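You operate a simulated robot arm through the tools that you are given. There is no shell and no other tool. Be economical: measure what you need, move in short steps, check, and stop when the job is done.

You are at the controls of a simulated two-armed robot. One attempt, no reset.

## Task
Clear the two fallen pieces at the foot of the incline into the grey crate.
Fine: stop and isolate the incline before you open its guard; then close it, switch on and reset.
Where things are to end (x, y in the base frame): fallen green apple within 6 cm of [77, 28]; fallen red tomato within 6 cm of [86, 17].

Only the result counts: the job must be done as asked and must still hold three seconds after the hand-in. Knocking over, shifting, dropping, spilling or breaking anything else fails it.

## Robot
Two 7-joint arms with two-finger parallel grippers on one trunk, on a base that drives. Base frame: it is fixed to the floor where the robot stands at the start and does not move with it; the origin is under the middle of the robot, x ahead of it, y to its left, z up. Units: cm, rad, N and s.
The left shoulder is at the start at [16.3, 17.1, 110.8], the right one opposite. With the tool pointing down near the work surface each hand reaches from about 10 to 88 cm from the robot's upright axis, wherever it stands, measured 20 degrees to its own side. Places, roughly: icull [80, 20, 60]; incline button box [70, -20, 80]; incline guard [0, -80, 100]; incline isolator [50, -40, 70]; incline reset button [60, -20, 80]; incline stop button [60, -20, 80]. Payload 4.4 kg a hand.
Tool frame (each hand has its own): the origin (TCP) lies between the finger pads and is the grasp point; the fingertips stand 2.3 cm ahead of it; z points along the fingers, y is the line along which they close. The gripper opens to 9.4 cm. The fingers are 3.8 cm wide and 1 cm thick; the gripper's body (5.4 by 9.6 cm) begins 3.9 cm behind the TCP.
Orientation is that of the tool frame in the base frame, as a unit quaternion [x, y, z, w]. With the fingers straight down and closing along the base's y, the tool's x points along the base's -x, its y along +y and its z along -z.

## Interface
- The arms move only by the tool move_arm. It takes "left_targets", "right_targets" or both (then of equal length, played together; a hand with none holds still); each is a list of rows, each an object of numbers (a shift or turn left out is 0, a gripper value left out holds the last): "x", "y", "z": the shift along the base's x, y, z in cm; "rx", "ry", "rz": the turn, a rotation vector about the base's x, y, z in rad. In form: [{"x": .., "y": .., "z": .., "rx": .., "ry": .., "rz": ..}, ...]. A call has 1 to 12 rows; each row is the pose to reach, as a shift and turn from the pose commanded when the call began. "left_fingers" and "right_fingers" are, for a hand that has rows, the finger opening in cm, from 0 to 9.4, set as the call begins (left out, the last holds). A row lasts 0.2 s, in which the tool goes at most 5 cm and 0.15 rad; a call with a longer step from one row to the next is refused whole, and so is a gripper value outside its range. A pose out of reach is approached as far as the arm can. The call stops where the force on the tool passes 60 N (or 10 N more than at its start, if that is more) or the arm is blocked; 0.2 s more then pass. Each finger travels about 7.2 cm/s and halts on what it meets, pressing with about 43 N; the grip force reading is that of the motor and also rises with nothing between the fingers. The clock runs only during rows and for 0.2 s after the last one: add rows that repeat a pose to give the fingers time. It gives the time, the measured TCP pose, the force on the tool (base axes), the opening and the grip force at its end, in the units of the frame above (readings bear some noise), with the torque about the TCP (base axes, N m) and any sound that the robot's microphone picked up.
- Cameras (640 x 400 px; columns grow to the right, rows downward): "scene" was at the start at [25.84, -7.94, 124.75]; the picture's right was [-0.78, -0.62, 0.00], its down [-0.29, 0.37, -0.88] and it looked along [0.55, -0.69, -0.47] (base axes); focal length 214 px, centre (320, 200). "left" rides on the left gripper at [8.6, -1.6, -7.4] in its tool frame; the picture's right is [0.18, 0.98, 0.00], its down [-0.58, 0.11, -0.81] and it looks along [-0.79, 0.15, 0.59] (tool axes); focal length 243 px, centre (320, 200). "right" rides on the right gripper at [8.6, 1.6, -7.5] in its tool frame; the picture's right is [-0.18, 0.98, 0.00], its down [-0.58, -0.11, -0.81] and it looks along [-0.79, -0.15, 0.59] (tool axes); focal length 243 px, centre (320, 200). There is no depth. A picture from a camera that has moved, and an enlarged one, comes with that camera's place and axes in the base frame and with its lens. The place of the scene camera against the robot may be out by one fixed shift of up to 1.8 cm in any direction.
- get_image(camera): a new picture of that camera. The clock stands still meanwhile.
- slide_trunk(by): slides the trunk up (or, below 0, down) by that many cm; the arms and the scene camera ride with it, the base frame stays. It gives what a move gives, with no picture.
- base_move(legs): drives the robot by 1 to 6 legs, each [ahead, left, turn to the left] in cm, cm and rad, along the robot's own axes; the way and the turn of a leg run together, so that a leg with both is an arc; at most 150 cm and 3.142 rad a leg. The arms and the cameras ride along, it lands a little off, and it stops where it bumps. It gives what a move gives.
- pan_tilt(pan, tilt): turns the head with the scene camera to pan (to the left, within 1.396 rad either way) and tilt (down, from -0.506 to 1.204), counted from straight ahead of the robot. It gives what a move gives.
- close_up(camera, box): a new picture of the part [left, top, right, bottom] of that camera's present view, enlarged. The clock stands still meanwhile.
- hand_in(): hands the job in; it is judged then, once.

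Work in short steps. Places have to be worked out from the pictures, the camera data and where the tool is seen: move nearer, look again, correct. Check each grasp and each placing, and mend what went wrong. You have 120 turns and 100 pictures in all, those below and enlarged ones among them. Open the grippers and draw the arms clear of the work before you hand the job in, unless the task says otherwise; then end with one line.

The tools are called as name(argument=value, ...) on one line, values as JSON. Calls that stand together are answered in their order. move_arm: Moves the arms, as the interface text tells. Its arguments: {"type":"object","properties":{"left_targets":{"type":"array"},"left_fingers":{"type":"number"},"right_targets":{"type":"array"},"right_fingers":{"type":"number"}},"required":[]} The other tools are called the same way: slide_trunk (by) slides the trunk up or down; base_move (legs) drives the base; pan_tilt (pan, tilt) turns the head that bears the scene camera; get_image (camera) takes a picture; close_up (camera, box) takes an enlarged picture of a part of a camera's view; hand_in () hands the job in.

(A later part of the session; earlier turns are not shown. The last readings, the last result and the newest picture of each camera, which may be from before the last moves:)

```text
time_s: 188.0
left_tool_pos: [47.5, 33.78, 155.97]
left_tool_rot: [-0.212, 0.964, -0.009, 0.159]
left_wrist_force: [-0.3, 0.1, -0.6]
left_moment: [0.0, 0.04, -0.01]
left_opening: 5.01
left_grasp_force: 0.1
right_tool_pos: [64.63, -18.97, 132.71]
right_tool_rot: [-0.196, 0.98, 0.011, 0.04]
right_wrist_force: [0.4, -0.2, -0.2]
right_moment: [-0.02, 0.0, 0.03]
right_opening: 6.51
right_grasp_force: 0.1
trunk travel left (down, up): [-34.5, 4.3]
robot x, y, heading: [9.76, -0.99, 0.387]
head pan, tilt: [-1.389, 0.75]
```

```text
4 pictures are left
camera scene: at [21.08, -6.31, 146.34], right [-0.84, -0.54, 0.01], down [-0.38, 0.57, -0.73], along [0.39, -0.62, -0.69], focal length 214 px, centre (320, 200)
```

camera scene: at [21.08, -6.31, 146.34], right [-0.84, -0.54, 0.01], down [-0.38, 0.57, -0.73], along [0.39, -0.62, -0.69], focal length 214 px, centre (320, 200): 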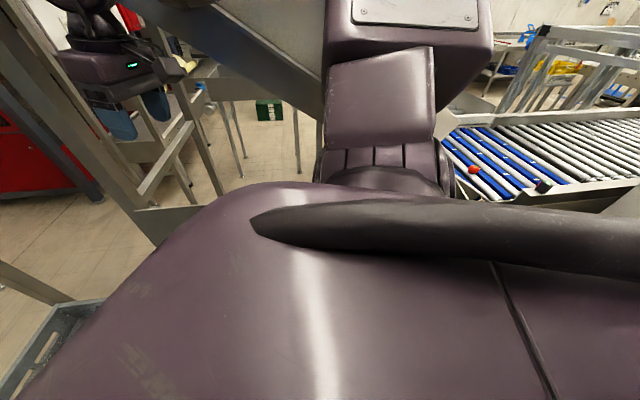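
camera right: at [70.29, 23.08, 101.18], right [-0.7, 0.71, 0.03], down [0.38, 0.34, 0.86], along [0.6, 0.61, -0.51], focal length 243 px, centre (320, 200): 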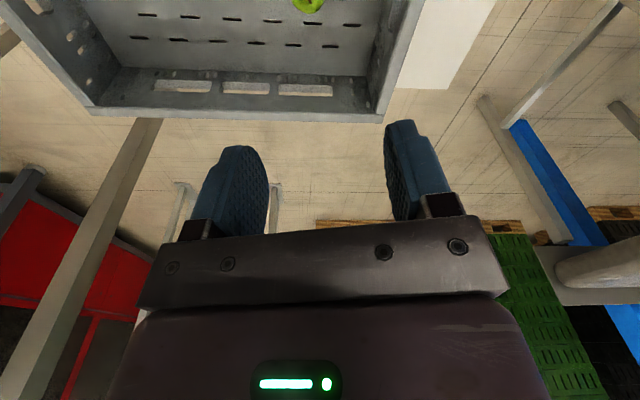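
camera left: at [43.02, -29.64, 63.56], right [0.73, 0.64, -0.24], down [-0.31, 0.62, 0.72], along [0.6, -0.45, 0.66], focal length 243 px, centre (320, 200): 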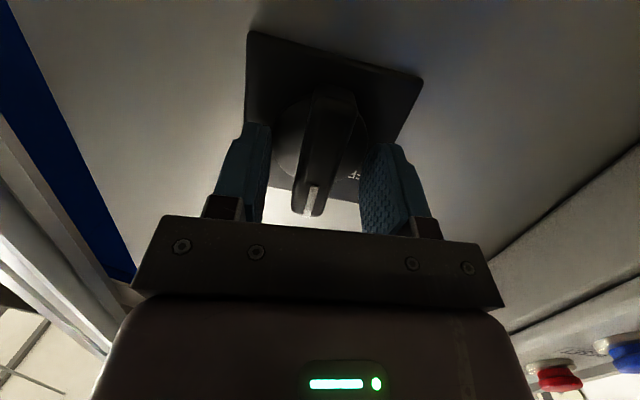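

The right elbow sticks out against the incline beam because the hand is 37 cm to the right. I'll pull the hand inward and forward, lower the trunk to the level that passed before, and then rotate and reverse.

move_arm(right_targets=[{"x": -1, "y": 4}, {"x": -1.5, "y": 8}, {"x": -1, "y": 12}, {"x": 0, "y": 16}, {"x": 2, "y": 20}, {"x": 3.5, "y": 23}])

slide_trunk(by=-20)

base_move(legs=[[0, 0, -0.39], [-54, 0, 0], [0, -8, 0], [0, 0, -0.87]])

```text
time_s: 189.4
left_tool_pos: [45.56, 33.2, 156.78]
left_tool_rot: [-0.209, 0.964, -0.008, 0.166]
left_wrist_force: [-0.1, 0.9, -0.4]
left_moment: [-0.03, -0.01, 0.04]
left_opening: 5.02
left_grasp_force: 0.0
right_tool_pos: [65.09, -0.58, 133.45]
right_tool_rot: [-0.193, 0.98, 0.013, 0.049]
right_wrist_force: [-0.5, 0.2, 0.4]
right_moment: [0.02, 0.01, 0.0]
right_opening: 6.49
right_grasp_force: 0.1
right hand out of reach, approached as far as the arm can: row 5, 6
trunk travel left (down, up): [-34.5, 4.3]
robot x, y, heading: [9.71, -1.17, 0.387]
head pan, tilt: [-1.389, 0.75]
```

```text
time_s: 191.6
left_tool_pos: [44.71, 31.84, 137.58]
left_tool_rot: [-0.21, 0.962, -0.002, 0.172]
left_wrist_force: [-0.1, 0.8, -0.2]
left_moment: [0.0, -0.02, 0.0]
left_opening: 5.0
left_grasp_force: 0.0
right_tool_pos: [64.16, -1.7, 114.4]
right_tool_rot: [-0.195, 0.979, 0.017, 0.054]
right_wrist_force: [0.2, -0.6, 0.2]
right_moment: [-0.01, -0.02, 0.02]
right_opening: 6.5
right_grasp_force: 0.1
trunk travel left (down, up): [-14.5, 24.3]
robot x, y, heading: [9.7, -1.28, 0.391]
head pan, tilt: [-1.389, 0.75]
```

```text
time_s: 192.3
left_tool_pos: [44.85, 31.79, 136.91]
left_tool_rot: [-0.211, 0.963, 0.001, 0.166]
left_wrist_force: [0.1, -1.1, 0.2]
left_moment: [0.0, -0.02, 0.02]
left_opening: 5.0
left_grasp_force: 0.1
right_tool_pos: [64.01, -1.55, 114.08]
right_tool_rot: [-0.195, 0.979, 0.016, 0.05]
right_wrist_force: [0.0, -0.7, -0.2]
right_moment: [0.01, 0.0, -0.01]
right_opening: 6.52
right_grasp_force: 0.1
trunk travel left (down, up): [-14.5, 24.3]
robot x, y, heading: [9.59, -1.85, 0.392]
head pan, tilt: [-1.389, 0.75]
stopped in leg 1: the robot was blocked; the commanded pose is now the measured one
```

It's still caught on the right; the elbow is probably scraping the incline post near (36, -48). I'll slide back and left a little to free it, then rotate.

base_move(legs=[[-5, 5, 0], [-6, 2, -0.2], [0, 0, -0.19]])

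```text
time_s: 195.0
left_tool_pos: [45.11, 21.26, 133.69]
left_tool_rot: [-0.038, 0.99, -0.029, 0.133]
left_wrist_force: [8.7, 4.5, -5.6]
left_moment: [-0.3, 0.44, -0.12]
left_opening: 4.99
left_grasp_force: 0.0
right_tool_pos: [49.62, -17.65, 111.89]
right_tool_rot: [-0.006, 0.999, 0.002, 0.034]
right_wrist_force: [5.9, -3.9, 1.3]
right_moment: [0.29, 0.46, -0.01]
right_opening: 6.5
right_grasp_force: 0.1
trunk travel left (down, up): [-14.5, 24.3]
robot x, y, heading: [-3.89, 1.76, 0.023]
head pan, tilt: [-1.389, 0.75]
stopped in leg 3: the robot was blocked; the commanded pose is now the measured one
```

It's free now, at heading 0. I'll reverse out, shift right, and turn toward the guard.

base_move(legs=[[-42, 0, 0], [0, -11, 0], [0, 0, -0.89]])

```text
time_s: 201.2
left_tool_pos: [-3.16, -34.94, 136.16]
left_tool_rot: [0.4, 0.903, -0.091, 0.127]
left_wrist_force: [-0.2, 0.2, 0.7]
left_moment: [0.0, -0.01, 0.0]
left_opening: 5.02
left_grasp_force: 0.0
right_tool_pos: [-30.03, -63.2, 113.69]
right_tool_rot: [0.426, 0.903, -0.02, 0.045]
right_wrist_force: [0.5, 0.5, 0.1]
right_moment: [-0.05, -0.02, 0.02]
right_opening: 6.49
right_grasp_force: 0.1
trunk travel left (down, up): [-14.5, 24.3]
robot x, y, heading: [-46.74, -10.08, -0.882]
head pan, tilt: [-1.389, 0.75]
```

I'm back in position with a clear route. I'll drive in 30 cm to the pick pose.

base_move(legs=[[30, 2, 0]])

```text
time_s: 203.3
left_tool_pos: [17.68, -57.85, 136.14]
left_tool_rot: [0.403, 0.902, -0.091, 0.126]
left_wrist_force: [0.3, 0.1, 0.8]
left_moment: [0.0, 0.02, 0.0]
left_opening: 4.99
left_grasp_force: 0.1
right_tool_pos: [-9.48, -85.57, 113.7]
right_tool_rot: [0.429, 0.902, -0.019, 0.046]
right_wrist_force: [-1.0, 0.5, -0.5]
right_moment: [-0.03, -0.01, 0.03]
right_opening: 6.5
right_grasp_force: 0.1
trunk travel left (down, up): [-14.5, 24.3]
robot x, y, heading: [-25.52, -32.65, -0.886]
head pan, tilt: [-1.389, 0.75]
```

Unblocked this time. I'll move the right hand over the tomato at (5.8, -109.3) with the tool tilted forward.

move_arm(right_targets=[{"x": 2.2, "y": -3.4, "z": -1, "rx": -0.03, "ry": -0.026}, {"x": 4.3, "y": -6.7, "z": -2, "rx": -0.06, "ry": -0.05}, {"x": 6.5, "y": -10.1, "z": -4, "rx": -0.1, "ry": -0.08}, {"x": 8.7, "y": -13.5, "z": -6, "rx": -0.14, "ry": -0.11}, {"x": 10.9, "y": -16.9, "z": -8, "rx": -0.18, "ry": -0.14}, {"x": 13, "y": -20.2, "z": -10, "rx": -0.22, "ry": -0.17}, {"x": 15.2, "y": -23.6, "z": -12, "rx": -0.22, "ry": -0.18}, {"x": 15.2, "y": -23.6, "z": -12, "rx": -0.22, "ry": -0.18}])

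get_image(camera="right")

```text
time_s: 205.1
left_tool_pos: [17.51, -57.69, 136.09]
left_tool_rot: [0.403, 0.902, -0.092, 0.127]
left_wrist_force: [0.3, 0.6, -0.2]
left_moment: [0.0, 0.01, -0.01]
left_opening: 5.02
left_grasp_force: 0.0
right_tool_pos: [1.9, -107.96, 102.67]
right_tool_rot: [0.421, 0.887, -0.079, 0.174]
right_wrist_force: [-0.6, 0.5, 0.5]
right_moment: [0.05, 0.03, 0.01]
right_opening: 6.49
right_grasp_force: 0.1
right hand out of reach, approached as far as the arm can: row 6, 7, 8
trunk travel left (down, up): [-14.5, 24.3]
robot x, y, heading: [-25.83, -32.95, -0.89]
head pan, tilt: [-1.389, 0.75]
```

```text
3 pictures are left
camera right: at [-3.6, -98.52, 106.33], right [0.87, 0.49, 0.08], down [0.06, -0.26, 0.96], along [0.49, -0.83, -0.25], focal length 243 px, centre (320, 200)
```

right: 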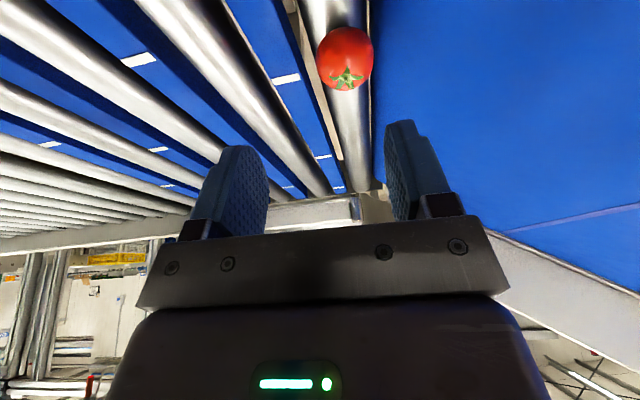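

The tomato is at (5.9, -109.4) and the hand is about 2 cm too far right, at its limit. I'll shift the base 2.5 cm left, then move in and down.

base_move(legs=[[0, 2.5, 0]])

move_arm(right_targets=[{"x": 1, "y": -1.5}, {"x": 2.0, "y": -2.9, "z": -1}, {"x": 2.0, "y": -2.9, "z": -4}, {"x": 2.0, "y": -2.9, "z": -7}, {"x": 2.0, "y": -2.9, "z": -9.2}, {"x": 2.0, "y": -2.9, "z": -9.2}])

```text
time_s: 206.0
left_tool_pos: [19.53, -56.16, 136.07]
left_tool_rot: [0.402, 0.902, -0.091, 0.127]
left_wrist_force: [0.0, -0.9, 0.6]
left_moment: [0.01, 0.0, -0.01]
left_opening: 5.0
left_grasp_force: 0.0
right_tool_pos: [3.95, -106.29, 102.75]
right_tool_rot: [0.422, 0.887, -0.08, 0.173]
right_wrist_force: [0.4, 0.0, 0.5]
right_moment: [-0.02, 0.0, -0.04]
right_opening: 6.51
right_grasp_force: 0.0
trunk travel left (down, up): [-14.5, 24.3]
robot x, y, heading: [-23.79, -31.2, -0.887]
head pan, tilt: [-1.389, 0.75]
```

```text
time_s: 207.4
left_tool_pos: [19.5, -56.28, 136.15]
left_tool_rot: [0.403, 0.902, -0.091, 0.126]
left_wrist_force: [1.3, -0.9, 0.5]
left_moment: [0.01, 0.02, -0.03]
left_opening: 5.0
left_grasp_force: 0.0
right_tool_pos: [1.84, -107.93, 95.66]
right_tool_rot: [0.422, 0.886, -0.079, 0.174]
right_wrist_force: [-0.2, 0.4, -0.2]
right_moment: [0.01, 0.0, 0.01]
right_opening: 6.49
right_grasp_force: 0.0
right hand out of reach, approached as far as the arm can: row 1, 2, 3, 4, 5, 6
trunk travel left (down, up): [-14.5, 24.3]
robot x, y, heading: [-23.54, -31.04, -0.889]
head pan, tilt: [-1.389, 0.75]
```

The hand is at full stretch. I'll lift 4.5 cm, drive 5 cm forward and slightly left, and try again.

move_arm(right_targets=[{"x": -0.5, "y": 0.6, "z": 2.5}, {"x": -1, "y": 1.2, "z": 5}])

base_move(legs=[[5, 2, 0]])

```text
time_s: 208.0
left_tool_pos: [19.57, -56.17, 136.01]
left_tool_rot: [0.403, 0.901, -0.092, 0.127]
left_wrist_force: [0.6, -0.6, 0.2]
left_moment: [-0.01, 0.01, -0.03]
left_opening: 5.0
left_grasp_force: 0.0
right_tool_pos: [0.83, -106.49, 100.47]
right_tool_rot: [0.421, 0.887, -0.079, 0.173]
right_wrist_force: [0.0, 0.2, 0.6]
right_moment: [-0.01, -0.02, -0.03]
right_opening: 6.52
right_grasp_force: 0.1
trunk travel left (down, up): [-14.5, 24.3]
robot x, y, heading: [-23.91, -31.11, -0.892]
head pan, tilt: [-1.389, 0.75]
```

```text
time_s: 208.9
left_tool_pos: [24.2, -58.69, 136.12]
left_tool_rot: [0.403, 0.902, -0.092, 0.126]
left_wrist_force: [0.5, -0.6, -1.1]
left_moment: [-0.02, 0.0, -0.01]
left_opening: 5.01
left_grasp_force: 0.1
right_tool_pos: [5.51, -109.05, 100.46]
right_tool_rot: [0.421, 0.887, -0.079, 0.174]
right_wrist_force: [0.2, -0.1, -0.5]
right_moment: [-0.02, 0.03, -0.02]
right_opening: 6.48
right_grasp_force: 0.1
trunk travel left (down, up): [-14.5, 24.3]
robot x, y, heading: [-19.46, -33.5, -0.892]
head pan, tilt: [-1.389, 0.75]
```

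That put the hand right above the tomato. I'll descend and close.

move_arm(right_targets=[{"x": 0.3, "y": -0.3, "z": -2.5}, {"x": 0.3, "y": -0.3, "z": -5}, {"x": 0.3, "y": -0.3, "z": -7.2}, {"x": 0.3, "y": -0.3, "z": -7.2}])

move_arm(right_targets=[{"x": 0}, {"x": 0}, {"x": 0}], right_fingers=0)

```text
time_s: 209.9
left_tool_pos: [24.17, -58.71, 136.14]
left_tool_rot: [0.403, 0.902, -0.091, 0.127]
left_wrist_force: [1.0, -0.8, 0.0]
left_moment: [-0.06, -0.01, -0.01]
left_opening: 5.02
left_grasp_force: 0.1
right_tool_pos: [5.59, -109.12, 93.26]
right_tool_rot: [0.422, 0.886, -0.079, 0.174]
right_wrist_force: [-0.6, -1.1, 0.4]
right_moment: [0.01, -0.06, -0.01]
right_opening: 6.5
right_grasp_force: 0.1
trunk travel left (down, up): [-14.5, 24.3]
robot x, y, heading: [-19.17, -33.83, -0.891]
head pan, tilt: [-1.389, 0.75]
```

```text
time_s: 210.7
left_tool_pos: [24.06, -58.57, 136.07]
left_tool_rot: [0.403, 0.902, -0.092, 0.127]
left_wrist_force: [-0.2, 0.2, -0.6]
left_moment: [-0.06, -0.01, 0.02]
left_opening: 5.0
left_grasp_force: 0.2
right_tool_pos: [5.6, -109.21, 93.17]
right_tool_rot: [0.421, 0.887, -0.078, 0.173]
right_wrist_force: [0.0, -0.2, 0.2]
right_moment: [0.01, -0.01, 0.02]
right_opening: 4.15
right_grasp_force: 43.1
trunk travel left (down, up): [-14.5, 24.3]
robot x, y, heading: [-19.31, -33.33, -0.895]
head pan, tilt: [-1.389, 0.75]
```

The tomato is held at 4.15 cm. I'll lift and retract, back out, turn to heading 0, slim the arms, and drive through the gap as before.

move_arm(right_targets=[{"z": 4}, {"z": 8}, {"z": 12}, {"x": -2, "y": 2.6, "z": 14}, {"x": -4.2, "y": 5.3, "z": 15, "rx": 0.06, "ry": 0.05}, {"x": -6.4, "y": 8.1, "z": 16, "rx": 0.12, "ry": 0.1}, {"x": -8.6, "y": 10.9, "z": 17, "rx": 0.18, "ry": 0.15}, {"x": -10.8, "y": 13.7, "z": 18, "rx": 0.24, "ry": 0.2}, {"x": -13, "y": 16.5, "z": 19, "rx": 0.27, "ry": 0.22}, {"x": -15.2, "y": 19.3, "z": 20, "rx": 0.27, "ry": 0.22}, {"x": -17.4, "y": 22.1, "z": 21, "rx": 0.27, "ry": 0.22}])

base_move(legs=[[-35, 0, 0], [0, 0, 0.89], [-5, 8, 0]])

move_arm(right_targets=[{"x": 1, "y": 2, "z": 3}, {"x": 3, "y": 4, "z": 6}, {"x": 5.5, "y": 6, "z": 9}, {"x": 9, "y": 7, "z": 11}, {"x": 13, "y": 8, "z": 11}])

```text
time_s: 213.1
left_tool_pos: [24.04, -58.62, 136.07]
left_tool_rot: [0.402, 0.902, -0.092, 0.128]
left_wrist_force: [0.3, -0.2, 0.6]
left_moment: [0.0, 0.0, 0.03]
left_opening: 5.02
left_grasp_force: 0.0
right_tool_pos: [-11.77, -87.25, 114.28]
right_tool_rot: [0.43, 0.903, -0.005, 0.018]
right_wrist_force: [0.3, 0.3, -0.3]
right_moment: [-0.05, -0.03, 0.02]
right_opening: 4.16
right_grasp_force: 43.5
trunk travel left (down, up): [-14.5, 24.3]
robot x, y, heading: [-19.07, -33.76, -0.892]
head pan, tilt: [-1.389, 0.75]
```

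```text
time_s: 218.7
left_tool_pos: [-1.26, 21.57, 135.85]
left_tool_rot: [-0.043, 0.987, -0.025, 0.155]
left_wrist_force: [0.2, 0.8, -1.0]
left_moment: [-0.02, -0.01, 0.0]
left_opening: 4.99
left_grasp_force: 0.0
right_tool_pos: [0.14, -24.11, 114.23]
right_tool_rot: [-0.018, 1.0, 0.003, 0.018]
right_wrist_force: [0.9, 0.3, -1.2]
right_moment: [-0.01, 0.0, 0.01]
right_opening: 4.16
right_grasp_force: 43.5
trunk travel left (down, up): [-14.5, 24.3]
robot x, y, heading: [-47.28, 1.84, 0.038]
head pan, tilt: [-1.389, 0.75]
```

```text
time_s: 219.9
left_tool_pos: [-0.82, 21.47, 135.87]
left_tool_rot: [-0.043, 0.987, -0.025, 0.153]
left_wrist_force: [0.8, 0.4, 0.1]
left_moment: [0.01, 0.0, 0.0]
left_opening: 5.02
left_grasp_force: 0.1
right_tool_pos: [13.61, -16.35, 124.92]
right_tool_rot: [-0.019, 1.0, 0.003, 0.014]
right_wrist_force: [0.5, -0.4, 0.1]
right_moment: [-0.03, 0.02, -0.01]
right_opening: 4.13
right_grasp_force: 42.9
trunk travel left (down, up): [-14.5, 24.3]
robot x, y, heading: [-47.23, 1.84, 0.04]
head pan, tilt: [-1.389, 0.75]
```

On track. I'll drive to about (10, -1), raise the trunk 22 cm, and rotate left to face the crate.

base_move(legs=[[0, -1.5, -0.04], [49, 0, 0], [0, 0, 0.18], [8, -1.5, 0]])

slide_trunk(by=22)

base_move(legs=[[0, 0, 0.5]])

```text
time_s: 224.1
left_tool_pos: [45.3, 25.61, 136.12]
left_tool_rot: [-0.111, 0.981, -0.008, 0.156]
left_wrist_force: [-0.6, 0.1, -0.2]
left_moment: [0.01, 0.02, -0.02]
left_opening: 5.01
left_grasp_force: 0.1
right_tool_pos: [65.3, -9.27, 124.81]
right_tool_rot: [-0.094, 0.995, 0.007, 0.014]
right_wrist_force: [-0.2, 0.1, -0.1]
right_moment: [0.01, -0.02, 0.04]
right_opening: 4.14
right_grasp_force: 43.0
trunk travel left (down, up): [-14.5, 24.3]
robot x, y, heading: [2.11, 0.53, 0.188]
head pan, tilt: [-1.389, 0.75]
stopped in leg 3: the robot was blocked; the commanded pose is now the measured one
```

```text
time_s: 226.4
left_tool_pos: [44.6, 26.48, 158.16]
left_tool_rot: [-0.115, 0.981, -0.011, 0.157]
left_wrist_force: [0.5, 0.6, 0.1]
left_moment: [-0.03, -0.03, 0.0]
left_opening: 5.01
left_grasp_force: 0.0
right_tool_pos: [52.34, -10.81, 160.59]
right_tool_rot: [-0.094, 0.983, 0.018, 0.158]
right_wrist_force: [-0.2, -0.6, -0.5]
right_moment: [-0.01, 0.04, 0.02]
right_opening: 4.16
right_grasp_force: 42.9
trunk travel left (down, up): [-36.5, 2.3]
robot x, y, heading: [1.76, 0.53, 0.191]
head pan, tilt: [-1.389, 0.75]
```

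```text
time_s: 228.2
left_tool_pos: [27.45, 43.3, 158.2]
left_tool_rot: [-0.346, 0.925, 0.027, 0.156]
left_wrist_force: [-0.6, 0.1, -1.3]
left_moment: [0.05, -0.01, 0.0]
left_opening: 4.97
left_grasp_force: 0.1
right_tool_pos: [51.62, 14.0, 160.68]
right_tool_rot: [-0.328, 0.931, 0.057, 0.15]
right_wrist_force: [0.9, 1.0, -0.6]
right_moment: [0.03, 0.01, -0.01]
right_opening: 4.13
right_grasp_force: 42.9
trunk travel left (down, up): [-36.5, 2.3]
robot x, y, heading: [2.13, 0.43, 0.678]
head pan, tilt: [-1.389, 0.75]
```

The tomato is still held and the robot faces the crate. I'll advance 9 cm, lower the trunk, and bring the hand over about (86, 19).

base_move(legs=[[9, -2, 0]])

slide_trunk(by=-22)

move_arm(right_targets=[{"x": 2.4, "y": 0.1, "z": -3.5, "rx": -0.02, "ry": 0.022}, {"x": 4.8, "y": 0.2, "z": -7, "rx": -0.04, "ry": 0.044}, {"x": 7.2, "y": 0.3, "z": -10.5, "rx": -0.06, "ry": 0.066}, {"x": 9.6, "y": 0.4, "z": -14, "rx": -0.08, "ry": 0.088}, {"x": 12, "y": 0.5, "z": -18, "rx": -0.1, "ry": 0.11}, {"x": 14.4, "y": 0.6, "z": -22, "rx": -0.12, "ry": 0.132}, {"x": 16.8, "y": 0.7, "z": -26, "rx": -0.14, "ry": 0.154}, {"x": 19.2, "y": 0.8, "z": -30, "rx": -0.16, "ry": 0.176}, {"x": 21.6, "y": 0.9, "z": -34, "rx": -0.18, "ry": 0.2}, {"x": 24, "y": 1, "z": -38, "rx": -0.19, "ry": 0.22}, {"x": 26, "y": 1, "z": -42, "rx": -0.19, "ry": 0.233}])

```text
time_s: 229.3
left_tool_pos: [35.56, 47.18, 158.13]
left_tool_rot: [-0.346, 0.925, 0.027, 0.155]
left_wrist_force: [-0.4, 0.3, 0.7]
left_moment: [-0.06, 0.03, 0.01]
left_opening: 5.0
left_grasp_force: 0.0
right_tool_pos: [59.8, 17.68, 160.71]
right_tool_rot: [-0.326, 0.932, 0.057, 0.15]
right_wrist_force: [0.0, 1.0, -0.9]
right_moment: [-0.01, 0.02, -0.01]
right_opening: 4.15
right_grasp_force: 42.8
trunk travel left (down, up): [-36.5, 2.3]
robot x, y, heading: [10.11, 3.9, 0.673]
head pan, tilt: [-1.389, 0.75]
```

```text
time_s: 231.7
left_tool_pos: [35.36, 46.97, 136.34]
left_tool_rot: [-0.347, 0.924, 0.028, 0.156]
left_wrist_force: [-1.6, -0.7, -0.1]
left_moment: [-0.04, -0.02, -0.02]
left_opening: 5.01
left_grasp_force: 0.1
right_tool_pos: [59.62, 17.55, 138.85]
right_tool_rot: [-0.327, 0.931, 0.057, 0.152]
right_wrist_force: [-0.4, -0.8, 0.1]
right_moment: [0.07, -0.02, -0.02]
right_opening: 4.15
right_grasp_force: 42.8
trunk travel left (down, up): [-14.5, 24.3]
robot x, y, heading: [9.75, 4.23, 0.68]
head pan, tilt: [-1.389, 0.75]
```

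```text
time_s: 234.1
left_tool_pos: [35.8, 47.21, 136.06]
left_tool_rot: [-0.347, 0.925, 0.028, 0.155]
left_wrist_force: [0.4, 0.9, -0.3]
left_moment: [-0.02, 0.03, -0.02]
left_opening: 4.98
left_grasp_force: 0.0
right_tool_pos: [85.73, 18.61, 96.69]
right_tool_rot: [-0.331, 0.944, 0.005, 0.008]
right_wrist_force: [-0.5, 0.1, -0.6]
right_moment: [-0.02, 0.0, 0.02]
right_opening: 4.14
right_grasp_force: 42.8
trunk travel left (down, up): [-14.5, 24.3]
robot x, y, heading: [9.96, 4.41, 0.673]
head pan, tilt: [-1.389, 0.75]
```

The hand is right over the spot at (85.7, 18.6). I'll lower with the trunk and arm to just above the crate floor.

slide_trunk(by=-13)

move_arm(right_targets=[{"x": 0.5, "y": 0.2, "z": -4}, {"x": 0.5, "y": 0.2, "z": -8}, {"x": 0.5, "y": 0.2, "z": -11.5}, {"x": 0.5, "y": 0.2, "z": -13.5}, {"x": 0.5, "y": 0.2, "z": -14.8}, {"x": 0.5, "y": 0.2, "z": -14.8}])

```text
time_s: 235.7
left_tool_pos: [26.13, 38.91, 124.38]
left_tool_rot: [-0.349, 0.921, 0.034, 0.17]
left_wrist_force: [-0.3, 0.0, -0.2]
left_moment: [-0.01, 0.0, 0.01]
left_opening: 5.02
left_grasp_force: 0.1
right_tool_pos: [77.39, 11.74, 85.21]
right_tool_rot: [-0.335, 0.942, 0.011, 0.021]
right_wrist_force: [-0.2, 0.8, -0.5]
right_moment: [0.01, 0.04, -0.01]
right_opening: 4.1
right_grasp_force: 43.2
trunk travel left (down, up): [-1.5, 37.3]
robot x, y, heading: [3.28, -1.62, 0.677]
head pan, tilt: [-1.389, 0.75]
```

```text
time_s: 237.3
left_tool_pos: [26.07, 39.06, 124.56]
left_tool_rot: [-0.351, 0.92, 0.038, 0.172]
left_wrist_force: [0.7, 0.3, 0.4]
left_moment: [0.0, 0.05, -0.04]
left_opening: 4.99
left_grasp_force: 0.2
right_tool_pos: [78.18, 12.97, 70.16]
right_tool_rot: [-0.339, 0.94, 0.01, 0.018]
right_wrist_force: [-0.7, 0.0, -0.1]
right_moment: [-0.02, 0.01, 0.01]
right_opening: 4.12
right_grasp_force: 42.3
trunk travel left (down, up): [-1.5, 37.3]
robot x, y, heading: [2.88, -1.63, 0.695]
head pan, tilt: [-1.389, 0.75]
stopped in row 6 (right hand): the arm was blocked; the commanded pose is now the measured one
```

Lowering the trunk shoved the base back about 9 cm, so the hand is now over the near rim. I'll raise the hand, raise the trunk a bit, drive forward again, and look.

move_arm(right_targets=[{"z": 4}, {"z": 8}, {"z": 10}])

slide_trunk(by=8)

base_move(legs=[[8, 0, 0]])

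get_image(camera="right")

```text
time_s: 238.1
left_tool_pos: [26.03, 39.28, 124.54]
left_tool_rot: [-0.351, 0.92, 0.036, 0.172]
left_wrist_force: [0.2, 1.1, -0.1]
left_moment: [-0.01, 0.01, 0.03]
left_opening: 4.99
left_grasp_force: 0.0
right_tool_pos: [78.32, 12.86, 80.63]
right_tool_rot: [-0.338, 0.941, 0.011, 0.021]
right_wrist_force: [0.4, 0.6, 0.2]
right_moment: [0.01, 0.03, 0.01]
right_opening: 4.15
right_grasp_force: 43.1
trunk travel left (down, up): [-1.5, 37.3]
robot x, y, heading: [3.31, -1.57, 0.687]
head pan, tilt: [-1.389, 0.75]
```

```text
time_s: 239.2
left_tool_pos: [28.63, 41.67, 130.98]
left_tool_rot: [-0.35, 0.923, 0.028, 0.155]
left_wrist_force: [0.1, 0.7, 0.0]
left_moment: [-0.04, 0.04, 0.03]
left_opening: 4.98
left_grasp_force: 0.1
right_tool_pos: [79.33, 13.55, 86.3]
right_tool_rot: [-0.333, 0.943, 0.005, 0.006]
right_wrist_force: [0.9, 0.7, -0.7]
right_moment: [-0.02, 0.0, -0.01]
right_opening: 4.18
right_grasp_force: 43.1
trunk travel left (down, up): [-9.5, 29.3]
robot x, y, heading: [3.49, -1.7, 0.681]
head pan, tilt: [-1.389, 0.75]
```

```text
time_s: 240.2
left_tool_pos: [31.64, 43.93, 131.81]
left_tool_rot: [-0.351, 0.921, 0.032, 0.163]
left_wrist_force: [-0.9, 0.1, 0.5]
left_moment: [0.01, -0.01, 0.0]
left_opening: 4.97
left_grasp_force: 0.2
right_tool_pos: [82.96, 16.88, 87.0]
right_tool_rot: [-0.339, 0.941, 0.005, 0.011]
right_wrist_force: [0.5, -0.3, 0.2]
right_moment: [-0.05, -0.01, 0.04]
right_opening: 4.15
right_grasp_force: 43.0
trunk travel left (down, up): [-9.5, 29.3]
robot x, y, heading: [7.4, 1.67, 0.69]
head pan, tilt: [-1.389, 0.75]
stopped in leg 1: the robot was blocked; the commanded pose is now the measured one
```

```text
2 pictures are left
camera right: at [75.3, 12.64, 94.33], right [-0.48, 0.88, 0.01], down [0.5, 0.27, 0.82], along [0.71, 0.4, -0.57], focal length 243 px, centre (320, 200)
```

right: 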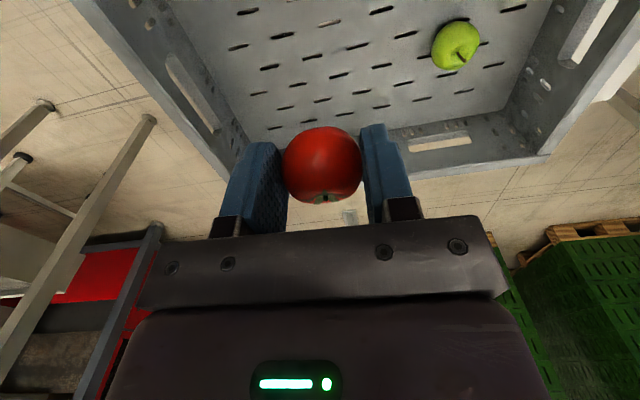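

The apple is well placed at (78.4, 30.6). The tomato is over (83, 17), so I'll move 2.5 cm in and descend to the floor.

move_arm(right_targets=[{"x": 1.5, "y": 0.3, "z": -2}, {"x": 2.5, "y": 0.5, "z": -6}, {"x": 2.5, "y": 0.5, "z": -10}, {"x": 2.5, "y": 0.5, "z": -14}, {"x": 2.5, "y": 0.5, "z": -16.5}, {"x": 2.5, "y": 0.5, "z": -18}, {"x": 2.5, "y": 0.5, "z": -18.8}])

```text
time_s: 241.8
left_tool_pos: [31.49, 43.93, 131.75]
left_tool_rot: [-0.351, 0.922, 0.032, 0.163]
left_wrist_force: [-0.3, -0.1, 0.0]
left_moment: [0.0, 0.01, 0.02]
left_opening: 5.01
left_grasp_force: 0.0
right_tool_pos: [84.79, 16.4, 69.89]
right_tool_rot: [-0.338, 0.941, 0.007, 0.012]
right_wrist_force: [0.2, -0.4, -1.1]
right_moment: [0.03, -0.02, -0.02]
right_opening: 4.15
right_grasp_force: 43.4
right hand out of reach, approached as far as the arm can: row 5, 6, 7
trunk travel left (down, up): [-9.5, 29.3]
robot x, y, heading: [7.7, 1.64, 0.688]
head pan, tilt: [-1.389, 0.75]
```

It's at (84.8, 16.4, 69.9), about 1-2 cm above the floor and 1.3 cm from target. I'll ease down, release, and rise.

move_arm(right_targets=[{"z": -0.8}, {"z": -1.5}])

move_arm(right_targets=[{"x": 0}, {"x": 0}, {"z": 2}, {"z": 6}, {"z": 10}, {"z": 14.5}, {"z": 19}, {"z": 23.5}, {"z": 28}, {"z": 32}], right_fingers=6.5)

move_arm(right_targets=[{"x": -2.5, "y": -1, "z": 3}, {"x": -5, "y": -2, "z": 6}, {"x": -7.5, "y": -3, "z": 9}], right_fingers=0)

```text
time_s: 242.4
left_tool_pos: [31.56, 43.99, 131.83]
left_tool_rot: [-0.352, 0.921, 0.032, 0.163]
left_wrist_force: [0.3, 0.5, -0.9]
left_moment: [0.0, -0.02, -0.03]
left_opening: 4.98
left_grasp_force: 0.0
right_tool_pos: [84.55, 15.66, 69.21]
right_tool_rot: [-0.338, 0.941, 0.006, 0.012]
right_wrist_force: [-0.2, 0.0, -1.0]
right_moment: [0.05, 0.01, -0.01]
right_opening: 4.13
right_grasp_force: 43.0
right hand out of reach, approached as far as the arm can: row 1, 2
trunk travel left (down, up): [-9.5, 29.3]
robot x, y, heading: [7.75, 1.46, 0.691]
head pan, tilt: [-1.389, 0.75]
```

```text
time_s: 244.6
left_tool_pos: [31.56, 44.04, 131.65]
left_tool_rot: [-0.351, 0.922, 0.031, 0.162]
left_wrist_force: [0.6, 0.1, 0.7]
left_moment: [0.02, -0.01, 0.0]
left_opening: 5.01
left_grasp_force: 0.0
right_tool_pos: [84.3, 15.17, 100.95]
right_tool_rot: [-0.337, 0.941, 0.005, 0.01]
right_wrist_force: [-0.8, 0.8, 0.0]
right_moment: [0.0, -0.02, -0.02]
right_opening: 6.51
right_grasp_force: 0.2
trunk travel left (down, up): [-9.5, 29.3]
robot x, y, heading: [7.29, 1.36, 0.685]
head pan, tilt: [-1.389, 0.75]
```

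```text
time_s: 245.4
left_tool_pos: [31.57, 44.04, 131.72]
left_tool_rot: [-0.351, 0.921, 0.032, 0.163]
left_wrist_force: [-0.5, -0.1, -0.4]
left_moment: [-0.01, -0.01, 0.05]
left_opening: 5.01
left_grasp_force: 0.1
right_tool_pos: [76.71, 12.28, 110.19]
right_tool_rot: [-0.336, 0.942, 0.006, 0.011]
right_wrist_force: [-1.0, -0.1, -0.2]
right_moment: [-0.03, 0.0, 0.01]
right_opening: 0.01
right_grasp_force: 42.8
trunk travel left (down, up): [-9.5, 29.3]
robot x, y, heading: [7.48, 1.38, 0.683]
head pan, tilt: [-1.389, 0.75]
```

The tomato is released near (84.5, 15.7). Next I close the guard: I'll retract the right hand to bar height, then swing the robot round to heading -0.88 so the hand sweeps the door shut from outside.

move_arm(right_targets=[{"x": -2.8, "y": -2.2, "z": -0.5}, {"x": -5.6, "y": -4.5, "z": -1}, {"x": -8.4, "y": -6.7, "z": -1.5}, {"x": -11.2, "y": -9, "z": -2}, {"x": -13, "y": -10.5, "z": -2.5}])

base_move(legs=[[-2, 0, -0.3], [-2, 5, -0.3], [0, 2, -0.5], [0, 0, -0.46]])

```text
time_s: 246.8
left_tool_pos: [33.81, 42.21, 131.47]
left_tool_rot: [-0.35, 0.922, 0.03, 0.161]
left_wrist_force: [-0.4, -0.7, -0.2]
left_moment: [0.01, -0.01, 0.0]
left_opening: 5.02
left_grasp_force: 0.0
right_tool_pos: [65.86, 0.36, 109.09]
right_tool_rot: [-0.337, 0.94, -0.047, 0.04]
right_wrist_force: [-0.1, 0.0, 0.5]
right_moment: [-0.02, 0.01, 0.02]
right_opening: 0.0
right_grasp_force: 42.2
trunk travel left (down, up): [-9.5, 29.3]
robot x, y, heading: [9.39, -0.39, 0.684]
head pan, tilt: [-1.389, 0.75]
stopped in row 5 (right hand): the arm was blocked; the commanded pose is now the measured one
```

```text
time_s: 248.2
left_tool_pos: [37.56, 32.86, 133.09]
left_tool_rot: [-0.244, 0.953, 0.024, 0.179]
left_wrist_force: [0.1, -0.5, 0.2]
left_moment: [0.01, 0.0, -0.02]
left_opening: 4.99
left_grasp_force: 0.1
right_tool_pos: [60.37, -14.43, 110.35]
right_tool_rot: [-0.229, 0.972, -0.039, 0.046]
right_wrist_force: [0.2, 0.8, -0.6]
right_moment: [-0.03, 0.03, 0.02]
right_opening: 0.0
right_grasp_force: 42.6
trunk travel left (down, up): [-9.5, 29.3]
robot x, y, heading: [6.71, -1.63, 0.459]
head pan, tilt: [-1.389, 0.75]
stopped in leg 1: the robot was blocked; the commanded pose is now the measured one
```

It's caught by the right elbow again. I'll use the same freeing motion (back-left, then rotate) and continue the turn from there.

base_move(legs=[[-5, 5, 0], [-6, 2, -0.2], [-2, 3, -0.2]])

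base_move(legs=[[0, 8, -0.1], [0, 0, -0.84]])

```text
time_s: 249.4
left_tool_pos: [35.49, 34.39, 131.76]
left_tool_rot: [-0.24, 0.957, 0.022, 0.163]
left_wrist_force: [0.0, 0.1, 0.2]
left_moment: [0.02, 0.01, 0.0]
left_opening: 5.02
left_grasp_force: 0.0
right_tool_pos: [57.12, -13.21, 109.33]
right_tool_rot: [-0.227, 0.972, -0.053, 0.041]
right_wrist_force: [-0.4, -0.5, -0.3]
right_moment: [0.01, -0.02, 0.01]
right_opening: 0.0
right_grasp_force: 42.4
trunk travel left (down, up): [-9.5, 29.3]
robot x, y, heading: [1.56, 0.02, 0.45]
head pan, tilt: [-1.389, 0.75]
stopped in leg 1: the robot was blocked; the commanded pose is now the measured one
```

```text
time_s: 250.1
left_tool_pos: [35.16, 34.67, 131.68]
left_tool_rot: [-0.241, 0.956, 0.022, 0.165]
left_wrist_force: [0.0, 0.4, -0.1]
left_moment: [-0.02, 0.0, -0.01]
left_opening: 4.97
left_grasp_force: 0.0
right_tool_pos: [56.78, -12.82, 109.73]
right_tool_rot: [-0.227, 0.971, -0.054, 0.045]
right_wrist_force: [0.2, 0.6, -0.1]
right_moment: [-0.04, 0.03, -0.01]
right_opening: 0.01
right_grasp_force: 42.5
trunk travel left (down, up): [-9.5, 29.3]
robot x, y, heading: [1.34, -0.09, 0.454]
head pan, tilt: [-1.389, 0.75]
stopped in leg 1: the robot was blocked; the commanded pose is now the measured one
```

Now the left side is against the fence post, but I've moved off the right side. I'll rotate right in place, in small pieces with slight backing.

base_move(legs=[[-1, -1, -0.15], [-1, 0, -0.15], [-2, 1, -0.15]])

base_move(legs=[[-6, 3, 0], [0, 4, -0.3], [0, 0, -0.58]])

```text
time_s: 250.8
left_tool_pos: [34.88, 34.53, 131.92]
left_tool_rot: [-0.238, 0.957, 0.021, 0.167]
left_wrist_force: [0.2, -0.2, 0.4]
left_moment: [0.01, 0.03, 0.02]
left_opening: 5.02
left_grasp_force: 0.2
right_tool_pos: [56.53, -13.05, 109.69]
right_tool_rot: [-0.224, 0.972, -0.057, 0.044]
right_wrist_force: [0.2, -0.3, -0.4]
right_moment: [0.01, -0.01, -0.02]
right_opening: 0.0
right_grasp_force: 42.4
trunk travel left (down, up): [-9.5, 29.3]
robot x, y, heading: [1.19, -0.36, 0.447]
head pan, tilt: [-1.389, 0.75]
stopped in leg 1: the robot was blocked; the commanded pose is now the measured one
```

```text
time_s: 252.4
left_tool_pos: [31.18, 34.92, 131.32]
left_tool_rot: [-0.203, 0.965, 0.012, 0.164]
left_wrist_force: [0.5, -0.9, 0.2]
left_moment: [0.04, 0.0, 0.0]
left_opening: 5.0
left_grasp_force: 0.2
right_tool_pos: [48.9, -14.24, 109.62]
right_tool_rot: [-0.19, 0.979, -0.067, 0.038]
right_wrist_force: [-0.5, -1.2, 0.2]
right_moment: [0.02, 0.01, -0.03]
right_opening: 0.0
right_grasp_force: 42.5
trunk travel left (down, up): [-9.5, 29.3]
robot x, y, heading: [-5.79, 1.63, 0.371]
head pan, tilt: [-1.389, 0.75]
stopped in leg 2: the robot was blocked; the commanded pose is now the measured one
```

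Backing helped: it's now at (-5.8, 1.6). I'll rotate right without any left shift, back up a bit more, and complete the turn.

base_move(legs=[[-6, -1, -0.2], [-2, 0, -0.17], [0, 0, -0.88]])

```text
time_s: 253.2
left_tool_pos: [31.12, 34.89, 131.48]
left_tool_rot: [-0.203, 0.965, 0.011, 0.164]
left_wrist_force: [0.3, 0.3, 0.5]
left_moment: [-0.03, -0.01, 0.01]
left_opening: 5.02
left_grasp_force: 0.2
right_tool_pos: [48.93, -14.21, 109.59]
right_tool_rot: [-0.191, 0.979, -0.065, 0.039]
right_wrist_force: [-1.5, -0.3, -0.2]
right_moment: [-0.01, -0.02, -0.02]
right_opening: 0.0
right_grasp_force: 42.1
trunk travel left (down, up): [-9.5, 29.3]
robot x, y, heading: [-5.75, 1.82, 0.37]
head pan, tilt: [-1.389, 0.75]
stopped in leg 1: the robot was blocked; the commanded pose is now the measured one
```

It's pinned between the door on the right and the fence post on the left. Both are lower than 119 cm, so I'll raise the trunk 20 cm, then turn and lower again.

slide_trunk(by=22)

base_move(legs=[[-4, 0, -0.37], [-4, 6, -0.4], [0, 0, -0.48]])

```text
time_s: 255.5
left_tool_pos: [30.92, 34.68, 153.41]
left_tool_rot: [-0.201, 0.965, 0.012, 0.165]
left_wrist_force: [0.2, 0.0, -0.5]
left_moment: [0.0, -0.02, 0.03]
left_opening: 4.99
left_grasp_force: 0.0
right_tool_pos: [48.59, -14.48, 131.59]
right_tool_rot: [-0.19, 0.979, -0.065, 0.039]
right_wrist_force: [0.7, 0.4, 0.0]
right_moment: [-0.01, 0.01, 0.02]
right_opening: 0.02
right_grasp_force: 42.1
trunk travel left (down, up): [-31.5, 7.3]
robot x, y, heading: [-6.0, 1.34, 0.372]
head pan, tilt: [-1.389, 0.75]
```

```text
time_s: 259.6
left_tool_pos: [30.44, -16.7, 153.57]
left_tool_rot: [0.395, 0.903, -0.086, 0.143]
left_wrist_force: [-0.5, 0.0, 0.3]
left_moment: [0.02, 0.01, 0.02]
left_opening: 5.02
left_grasp_force: 0.0
right_tool_pos: [-10.25, -49.48, 131.75]
right_tool_rot: [0.414, 0.907, -0.077, -0.006]
right_wrist_force: [0.7, -0.3, 0.7]
right_moment: [0.03, -0.04, -0.05]
right_opening: 0.0
right_grasp_force: 42.5
trunk travel left (down, up): [-31.5, 7.3]
robot x, y, heading: [-12.77, 7.27, -0.861]
head pan, tilt: [-1.389, 0.75]
```

Turned and free, at heading -0.86. I'll look at where the door is now.

pan_tilt(pan=-0.2, tilt=0.7)

get_image(camera="scene")

```text
time_s: 260.9
left_tool_pos: [30.32, -16.63, 153.6]
left_tool_rot: [0.396, 0.903, -0.087, 0.142]
left_wrist_force: [-0.4, -0.6, 0.4]
left_moment: [0.01, -0.03, 0.04]
left_opening: 5.02
left_grasp_force: 0.1
right_tool_pos: [-10.14, -49.45, 131.74]
right_tool_rot: [0.414, 0.907, -0.077, -0.005]
right_wrist_force: [0.1, -0.6, -0.2]
right_moment: [-0.04, -0.03, 0.0]
right_opening: 0.0
right_grasp_force: 42.7
trunk travel left (down, up): [-31.5, 7.3]
robot x, y, heading: [-12.54, 7.79, -0.87]
head pan, tilt: [-0.201, 0.7]
```

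```text
1 pictures are left
camera scene: at [-4.79, -5.52, 143.82], right [-0.88, -0.48, 0.0], down [-0.31, 0.56, -0.76], along [0.37, -0.67, -0.64], focal length 214 px, centre (320, 200)
```

scene: 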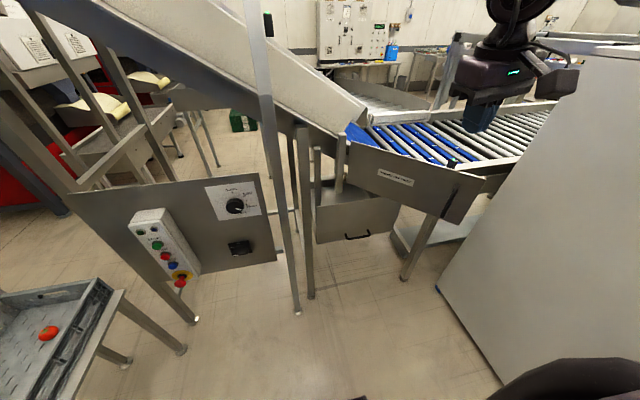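

The door has swung nearly shut already, and the tomato is visible in the crate. I'll shift right, lower the trunk, reach forward, and drive ahead to press the door fully closed.

base_move(legs=[[0, -18, 0]])

slide_trunk(by=-22)

move_arm(right_targets=[{"x": 2.7, "y": -3.3}, {"x": 5.4, "y": -6.6}, {"x": 8, "y": -9.9}, {"x": 10.7, "y": -13.2}])

base_move(legs=[[19, 0, 0]])

```text
time_s: 263.2
left_tool_pos: [16.55, -28.36, 153.61]
left_tool_rot: [0.396, 0.903, -0.087, 0.142]
left_wrist_force: [0.8, -0.5, -0.3]
left_moment: [-0.01, 0.0, 0.0]
left_opening: 5.0
left_grasp_force: 0.0
right_tool_pos: [-23.86, -61.28, 131.7]
right_tool_rot: [0.414, 0.907, -0.077, -0.004]
right_wrist_force: [0.6, -1.0, 0.3]
right_moment: [0.04, 0.02, -0.01]
right_opening: 0.0
right_grasp_force: 42.1
trunk travel left (down, up): [-31.5, 7.3]
robot x, y, heading: [-26.37, -4.61, -0.867]
head pan, tilt: [-0.201, 0.7]
```

```text
time_s: 265.5
left_tool_pos: [16.54, -28.06, 131.65]
left_tool_rot: [0.395, 0.903, -0.088, 0.144]
left_wrist_force: [0.0, 0.1, 0.3]
left_moment: [-0.03, -0.02, -0.02]
left_opening: 5.0
left_grasp_force: 0.0
right_tool_pos: [-24.09, -61.02, 109.83]
right_tool_rot: [0.413, 0.907, -0.078, -0.004]
right_wrist_force: [1.1, 0.5, -0.3]
right_moment: [-0.02, -0.03, 0.01]
right_opening: 0.02
right_grasp_force: 42.7
trunk travel left (down, up): [-9.5, 29.3]
robot x, y, heading: [-26.5, -4.35, -0.863]
head pan, tilt: [-0.201, 0.7]
```

```text
time_s: 266.0
left_tool_pos: [16.72, -28.35, 131.68]
left_tool_rot: [0.396, 0.903, -0.088, 0.141]
left_wrist_force: [0.4, -0.9, 0.0]
left_moment: [-0.03, 0.02, -0.01]
left_opening: 5.0
left_grasp_force: 0.1
right_tool_pos: [-21.38, -64.59, 110.13]
right_tool_rot: [0.415, 0.906, -0.082, -0.016]
right_wrist_force: [-0.3, 0.1, -0.1]
right_moment: [0.05, 0.0, 0.03]
right_opening: 0.0
right_grasp_force: 42.9
trunk travel left (down, up): [-9.5, 29.3]
robot x, y, heading: [-26.52, -4.43, -0.867]
head pan, tilt: [-0.201, 0.7]
stopped in row 2 (right hand): the force on the tool passed its limit at 84 N (the readings are from after the stop); the commanded pose is now the measured one
```

```text
time_s: 267.1
left_tool_pos: [21.35, -33.88, 131.4]
left_tool_rot: [0.395, 0.904, -0.088, 0.139]
left_wrist_force: [-0.4, 0.0, -0.7]
left_moment: [-0.02, -0.02, -0.04]
left_opening: 4.99
left_grasp_force: 0.2
right_tool_pos: [-17.45, -70.13, 109.86]
right_tool_rot: [0.416, 0.905, -0.087, -0.028]
right_wrist_force: [-8.7, -0.3, 1.8]
right_moment: [0.01, 0.02, -0.13]
right_opening: 0.0
right_grasp_force: 42.7
trunk travel left (down, up): [-9.5, 29.3]
robot x, y, heading: [-21.48, -9.39, -0.869]
head pan, tilt: [-0.201, 0.7]
stopped in leg 1: the force on the tool passed its limit at 107 N (the readings are from after the stop); the commanded pose is now the measured one
```

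The hand is pushing on the door and each impact stops the move. I'll keep pushing in shorter drives.

base_move(legs=[[6, 0, 0]])

base_move(legs=[[6, 0, 0]])

base_move(legs=[[6, 0, 0]])

base_move(legs=[[5, 0, 0]])

```text
time_s: 267.9
left_tool_pos: [22.04, -35.13, 131.68]
left_tool_rot: [0.397, 0.903, -0.089, 0.141]
left_wrist_force: [0.8, -0.2, 1.3]
left_moment: [0.0, 0.03, 0.0]
left_opening: 5.0
left_grasp_force: 0.0
right_tool_pos: [-17.23, -71.19, 110.04]
right_tool_rot: [0.42, 0.902, -0.092, -0.038]
right_wrist_force: [-22.7, -1.3, 10.5]
right_moment: [-0.13, 0.02, -0.27]
right_opening: 0.01
right_grasp_force: 42.6
trunk travel left (down, up): [-9.5, 29.3]
robot x, y, heading: [-20.78, -10.68, -0.878]
head pan, tilt: [-0.201, 0.7]
stopped in leg 1: the force on the tool passed its limit at 78 N (the readings are from after the stop); the commanded pose is now the measured one
```

```text
time_s: 268.7
left_tool_pos: [22.72, -36.22, 131.63]
left_tool_rot: [0.4, 0.902, -0.091, 0.138]
left_wrist_force: [0.2, -0.4, -0.2]
left_moment: [0.03, -0.01, 0.01]
left_opening: 5.01
left_grasp_force: 0.1
right_tool_pos: [-17.15, -72.28, 110.12]
right_tool_rot: [0.422, 0.9, -0.098, -0.048]
right_wrist_force: [-20.6, -2.1, 19.6]
right_moment: [-0.19, -0.21, -0.33]
right_opening: 0.0
right_grasp_force: 42.6
trunk travel left (down, up): [-9.5, 29.3]
robot x, y, heading: [-20.44, -12.01, -0.878]
head pan, tilt: [-0.201, 0.7]
stopped in leg 1: the force on the tool passed its limit at 75 N (the readings are from after the stop); the commanded pose is now the measured one
```

```text
time_s: 269.4
left_tool_pos: [23.14, -37.44, 131.74]
left_tool_rot: [0.401, 0.901, -0.091, 0.139]
left_wrist_force: [0.1, 0.4, -0.1]
left_moment: [-0.01, -0.04, -0.02]
left_opening: 5.02
left_grasp_force: 0.0
right_tool_pos: [-16.99, -73.19, 110.07]
right_tool_rot: [0.425, 0.898, -0.101, -0.055]
right_wrist_force: [-22.5, -2.7, 23.3]
right_moment: [-0.23, -0.27, -0.34]
right_opening: 0.01
right_grasp_force: 42.1
trunk travel left (down, up): [-9.5, 29.3]
robot x, y, heading: [-19.47, -12.48, -0.883]
head pan, tilt: [-0.201, 0.7]
stopped in leg 1: the force on the tool passed its limit at 76 N (the readings are from after the stop); the commanded pose is now the measured one
```

```text
time_s: 270.2
left_tool_pos: [23.62, -38.46, 131.72]
left_tool_rot: [0.404, 0.899, -0.092, 0.139]
left_wrist_force: [0.0, 0.8, -0.5]
left_moment: [-0.01, -0.02, 0.01]
left_opening: 5.01
left_grasp_force: 0.0
right_tool_pos: [-16.79, -74.31, 109.99]
right_tool_rot: [0.428, 0.895, -0.107, -0.063]
right_wrist_force: [-21.4, -3.8, 25.3]
right_moment: [-0.22, -0.29, -0.37]
right_opening: 0.0
right_grasp_force: 42.2
trunk travel left (down, up): [-9.5, 29.3]
robot x, y, heading: [-18.92, -13.82, -0.886]
head pan, tilt: [-0.201, 0.7]
stopped in leg 1: the force on the tool passed its limit at 74 N (the readings are from after the stop); the commanded pose is now the measured one
```

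The hand was catching the handle end-on, so the door only creeps. I'll back off, shift left onto the plain plate, pull the left hand back, and push again in chained drives.

base_move(legs=[[-8, 0, 0], [0, 9, 0]])

move_arm(left_targets=[{"x": -2.4, "y": 2.9, "z": 1}, {"x": -4.8, "y": 5.8, "z": 2}, {"x": -7.2, "y": 8.7, "z": 3}, {"x": -9.5, "y": 11.6, "z": 4}])

base_move(legs=[[22, 0, 0]])

base_move(legs=[[14, 0, 0]])

base_move(legs=[[8, 0, 0]])

```text
time_s: 272.3
left_tool_pos: [25.94, -26.57, 131.63]
left_tool_rot: [0.402, 0.9, -0.092, 0.138]
left_wrist_force: [-0.1, 0.4, -0.1]
left_moment: [0.0, 0.04, -0.02]
left_opening: 4.99
left_grasp_force: 0.0
right_tool_pos: [-14.34, -62.52, 109.89]
right_tool_rot: [0.426, 0.896, -0.105, -0.065]
right_wrist_force: [-0.2, -0.3, 0.4]
right_moment: [-0.02, 0.02, -0.03]
right_opening: 0.02
right_grasp_force: 42.3
trunk travel left (down, up): [-9.5, 29.3]
robot x, y, heading: [-16.9, -1.94, -0.882]
head pan, tilt: [-0.201, 0.7]
```

```text
time_s: 273.3
left_tool_pos: [16.29, -14.86, 135.6]
left_tool_rot: [0.401, 0.9, -0.092, 0.14]
left_wrist_force: [-0.7, -0.1, 0.3]
left_moment: [-0.02, -0.01, 0.0]
left_opening: 5.01
left_grasp_force: 0.0
right_tool_pos: [-14.44, -62.45, 109.98]
right_tool_rot: [0.427, 0.896, -0.106, -0.064]
right_wrist_force: [-0.2, 0.1, 0.7]
right_moment: [-0.05, 0.0, 0.02]
right_opening: 0.01
right_grasp_force: 42.1
trunk travel left (down, up): [-9.5, 29.3]
robot x, y, heading: [-16.78, -1.96, -0.881]
head pan, tilt: [-0.201, 0.7]
```

```text
time_s: 275.0
left_tool_pos: [29.73, -31.24, 135.61]
left_tool_rot: [0.402, 0.901, -0.091, 0.139]
left_wrist_force: [0.2, -0.2, 0.2]
left_moment: [0.0, 0.04, 0.02]
left_opening: 5.02
left_grasp_force: 0.1
right_tool_pos: [-1.02, -78.73, 109.9]
right_tool_rot: [0.425, 0.897, -0.106, -0.065]
right_wrist_force: [-0.5, -0.6, 0.1]
right_moment: [0.01, 0.01, 0.02]
right_opening: 0.0
right_grasp_force: 42.6
trunk travel left (down, up): [-9.5, 29.3]
robot x, y, heading: [-3.38, -18.37, -0.88]
head pan, tilt: [-0.201, 0.7]
```

```text
time_s: 276.0
left_tool_pos: [33.15, -35.27, 135.48]
left_tool_rot: [0.401, 0.901, -0.092, 0.139]
left_wrist_force: [0.3, 0.0, -0.1]
left_moment: [-0.04, -0.02, 0.01]
left_opening: 5.03
left_grasp_force: 0.1
right_tool_pos: [1.92, -82.21, 110.08]
right_tool_rot: [0.412, 0.902, -0.106, -0.074]
right_wrist_force: [-10.4, 9.4, 7.9]
right_moment: [-0.1, -0.86, 0.7]
right_opening: 0.0
right_grasp_force: 41.8
trunk travel left (down, up): [-9.5, 29.3]
robot x, y, heading: [-0.28, -22.64, -0.882]
head pan, tilt: [-0.201, 0.7]
stopped in leg 1: the force on the tool passed its limit at 157 N (the readings are from after the stop); the commanded pose is now the measured one
```

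```text
time_s: 276.8
left_tool_pos: [33.51, -35.82, 135.79]
left_tool_rot: [0.403, 0.9, -0.093, 0.139]
left_wrist_force: [-1.7, 0.6, 0.8]
left_moment: [-0.02, -0.03, 0.0]
left_opening: 5.01
left_grasp_force: 0.1
right_tool_pos: [1.97, -82.37, 110.19]
right_tool_rot: [0.404, 0.905, -0.107, -0.081]
right_wrist_force: [-19.4, 15.1, 16.9]
right_moment: [-0.19, -1.59, 1.29]
right_opening: 0.02
right_grasp_force: 42.6
trunk travel left (down, up): [-9.5, 29.3]
robot x, y, heading: [0.47, -23.02, -0.885]
head pan, tilt: [-0.201, 0.7]
stopped in leg 1: the robot was blocked; the commanded pose is now the measured one
```

The guard is shut, with firm contact at n=65. With few turns left I'll chain moves: back away to a pose for the left hand, then bring its closed fingers just above the right end of the isolator bar so I can push it down to ON.

base_move(legs=[[-29, 0, 0], [0, 6.5, 0]])

move_arm(left_targets=[{"x": 2, "y": -1.5, "z": -3.5}, {"x": 4, "y": -3, "z": -7}, {"x": 6, "y": -4.5, "z": -10.5}, {"x": 8, "y": -6, "z": -14}, {"x": 10, "y": -8, "z": -17.5}, {"x": 12, "y": -10, "z": -21}, {"x": 14, "y": -12, "z": -24.5}, {"x": 16, "y": -14, "z": -28}, {"x": 18, "y": -16, "z": -31.5}, {"x": 20, "y": -18, "z": -35}, {"x": 21.5, "y": -20, "z": -39}, {"x": 22, "y": -21, "z": -43}], left_fingers=0)

```text
time_s: 279.6
left_tool_pos: [20.79, -10.12, 135.57]
left_tool_rot: [0.404, 0.9, -0.093, 0.137]
left_wrist_force: [0.3, -0.1, 0.6]
left_moment: [0.01, 0.03, -0.01]
left_opening: 5.01
left_grasp_force: 0.2
right_tool_pos: [-10.97, -56.49, 109.98]
right_tool_rot: [0.407, 0.904, -0.105, -0.084]
right_wrist_force: [0.0, 0.0, -0.4]
right_moment: [-0.04, 0.0, -0.01]
right_opening: 0.01
right_grasp_force: 42.6
trunk travel left (down, up): [-9.5, 29.3]
robot x, y, heading: [-12.69, 2.69, -0.892]
head pan, tilt: [-0.201, 0.7]
```

```text
time_s: 282.2
left_tool_pos: [42.67, -31.28, 92.3]
left_tool_rot: [0.404, 0.9, -0.092, 0.136]
left_wrist_force: [0.2, 0.0, -0.8]
left_moment: [-0.03, 0.0, -0.01]
left_opening: 0.01
left_grasp_force: 42.5
right_tool_pos: [-11.09, -56.56, 109.89]
right_tool_rot: [0.406, 0.904, -0.104, -0.083]
right_wrist_force: [0.5, -0.5, 0.1]
right_moment: [0.01, 0.0, 0.0]
right_opening: 0.04
right_grasp_force: 42.1
trunk travel left (down, up): [-9.5, 29.3]
robot x, y, heading: [-12.23, 2.93, -0.891]
head pan, tilt: [-0.201, 0.7]
```

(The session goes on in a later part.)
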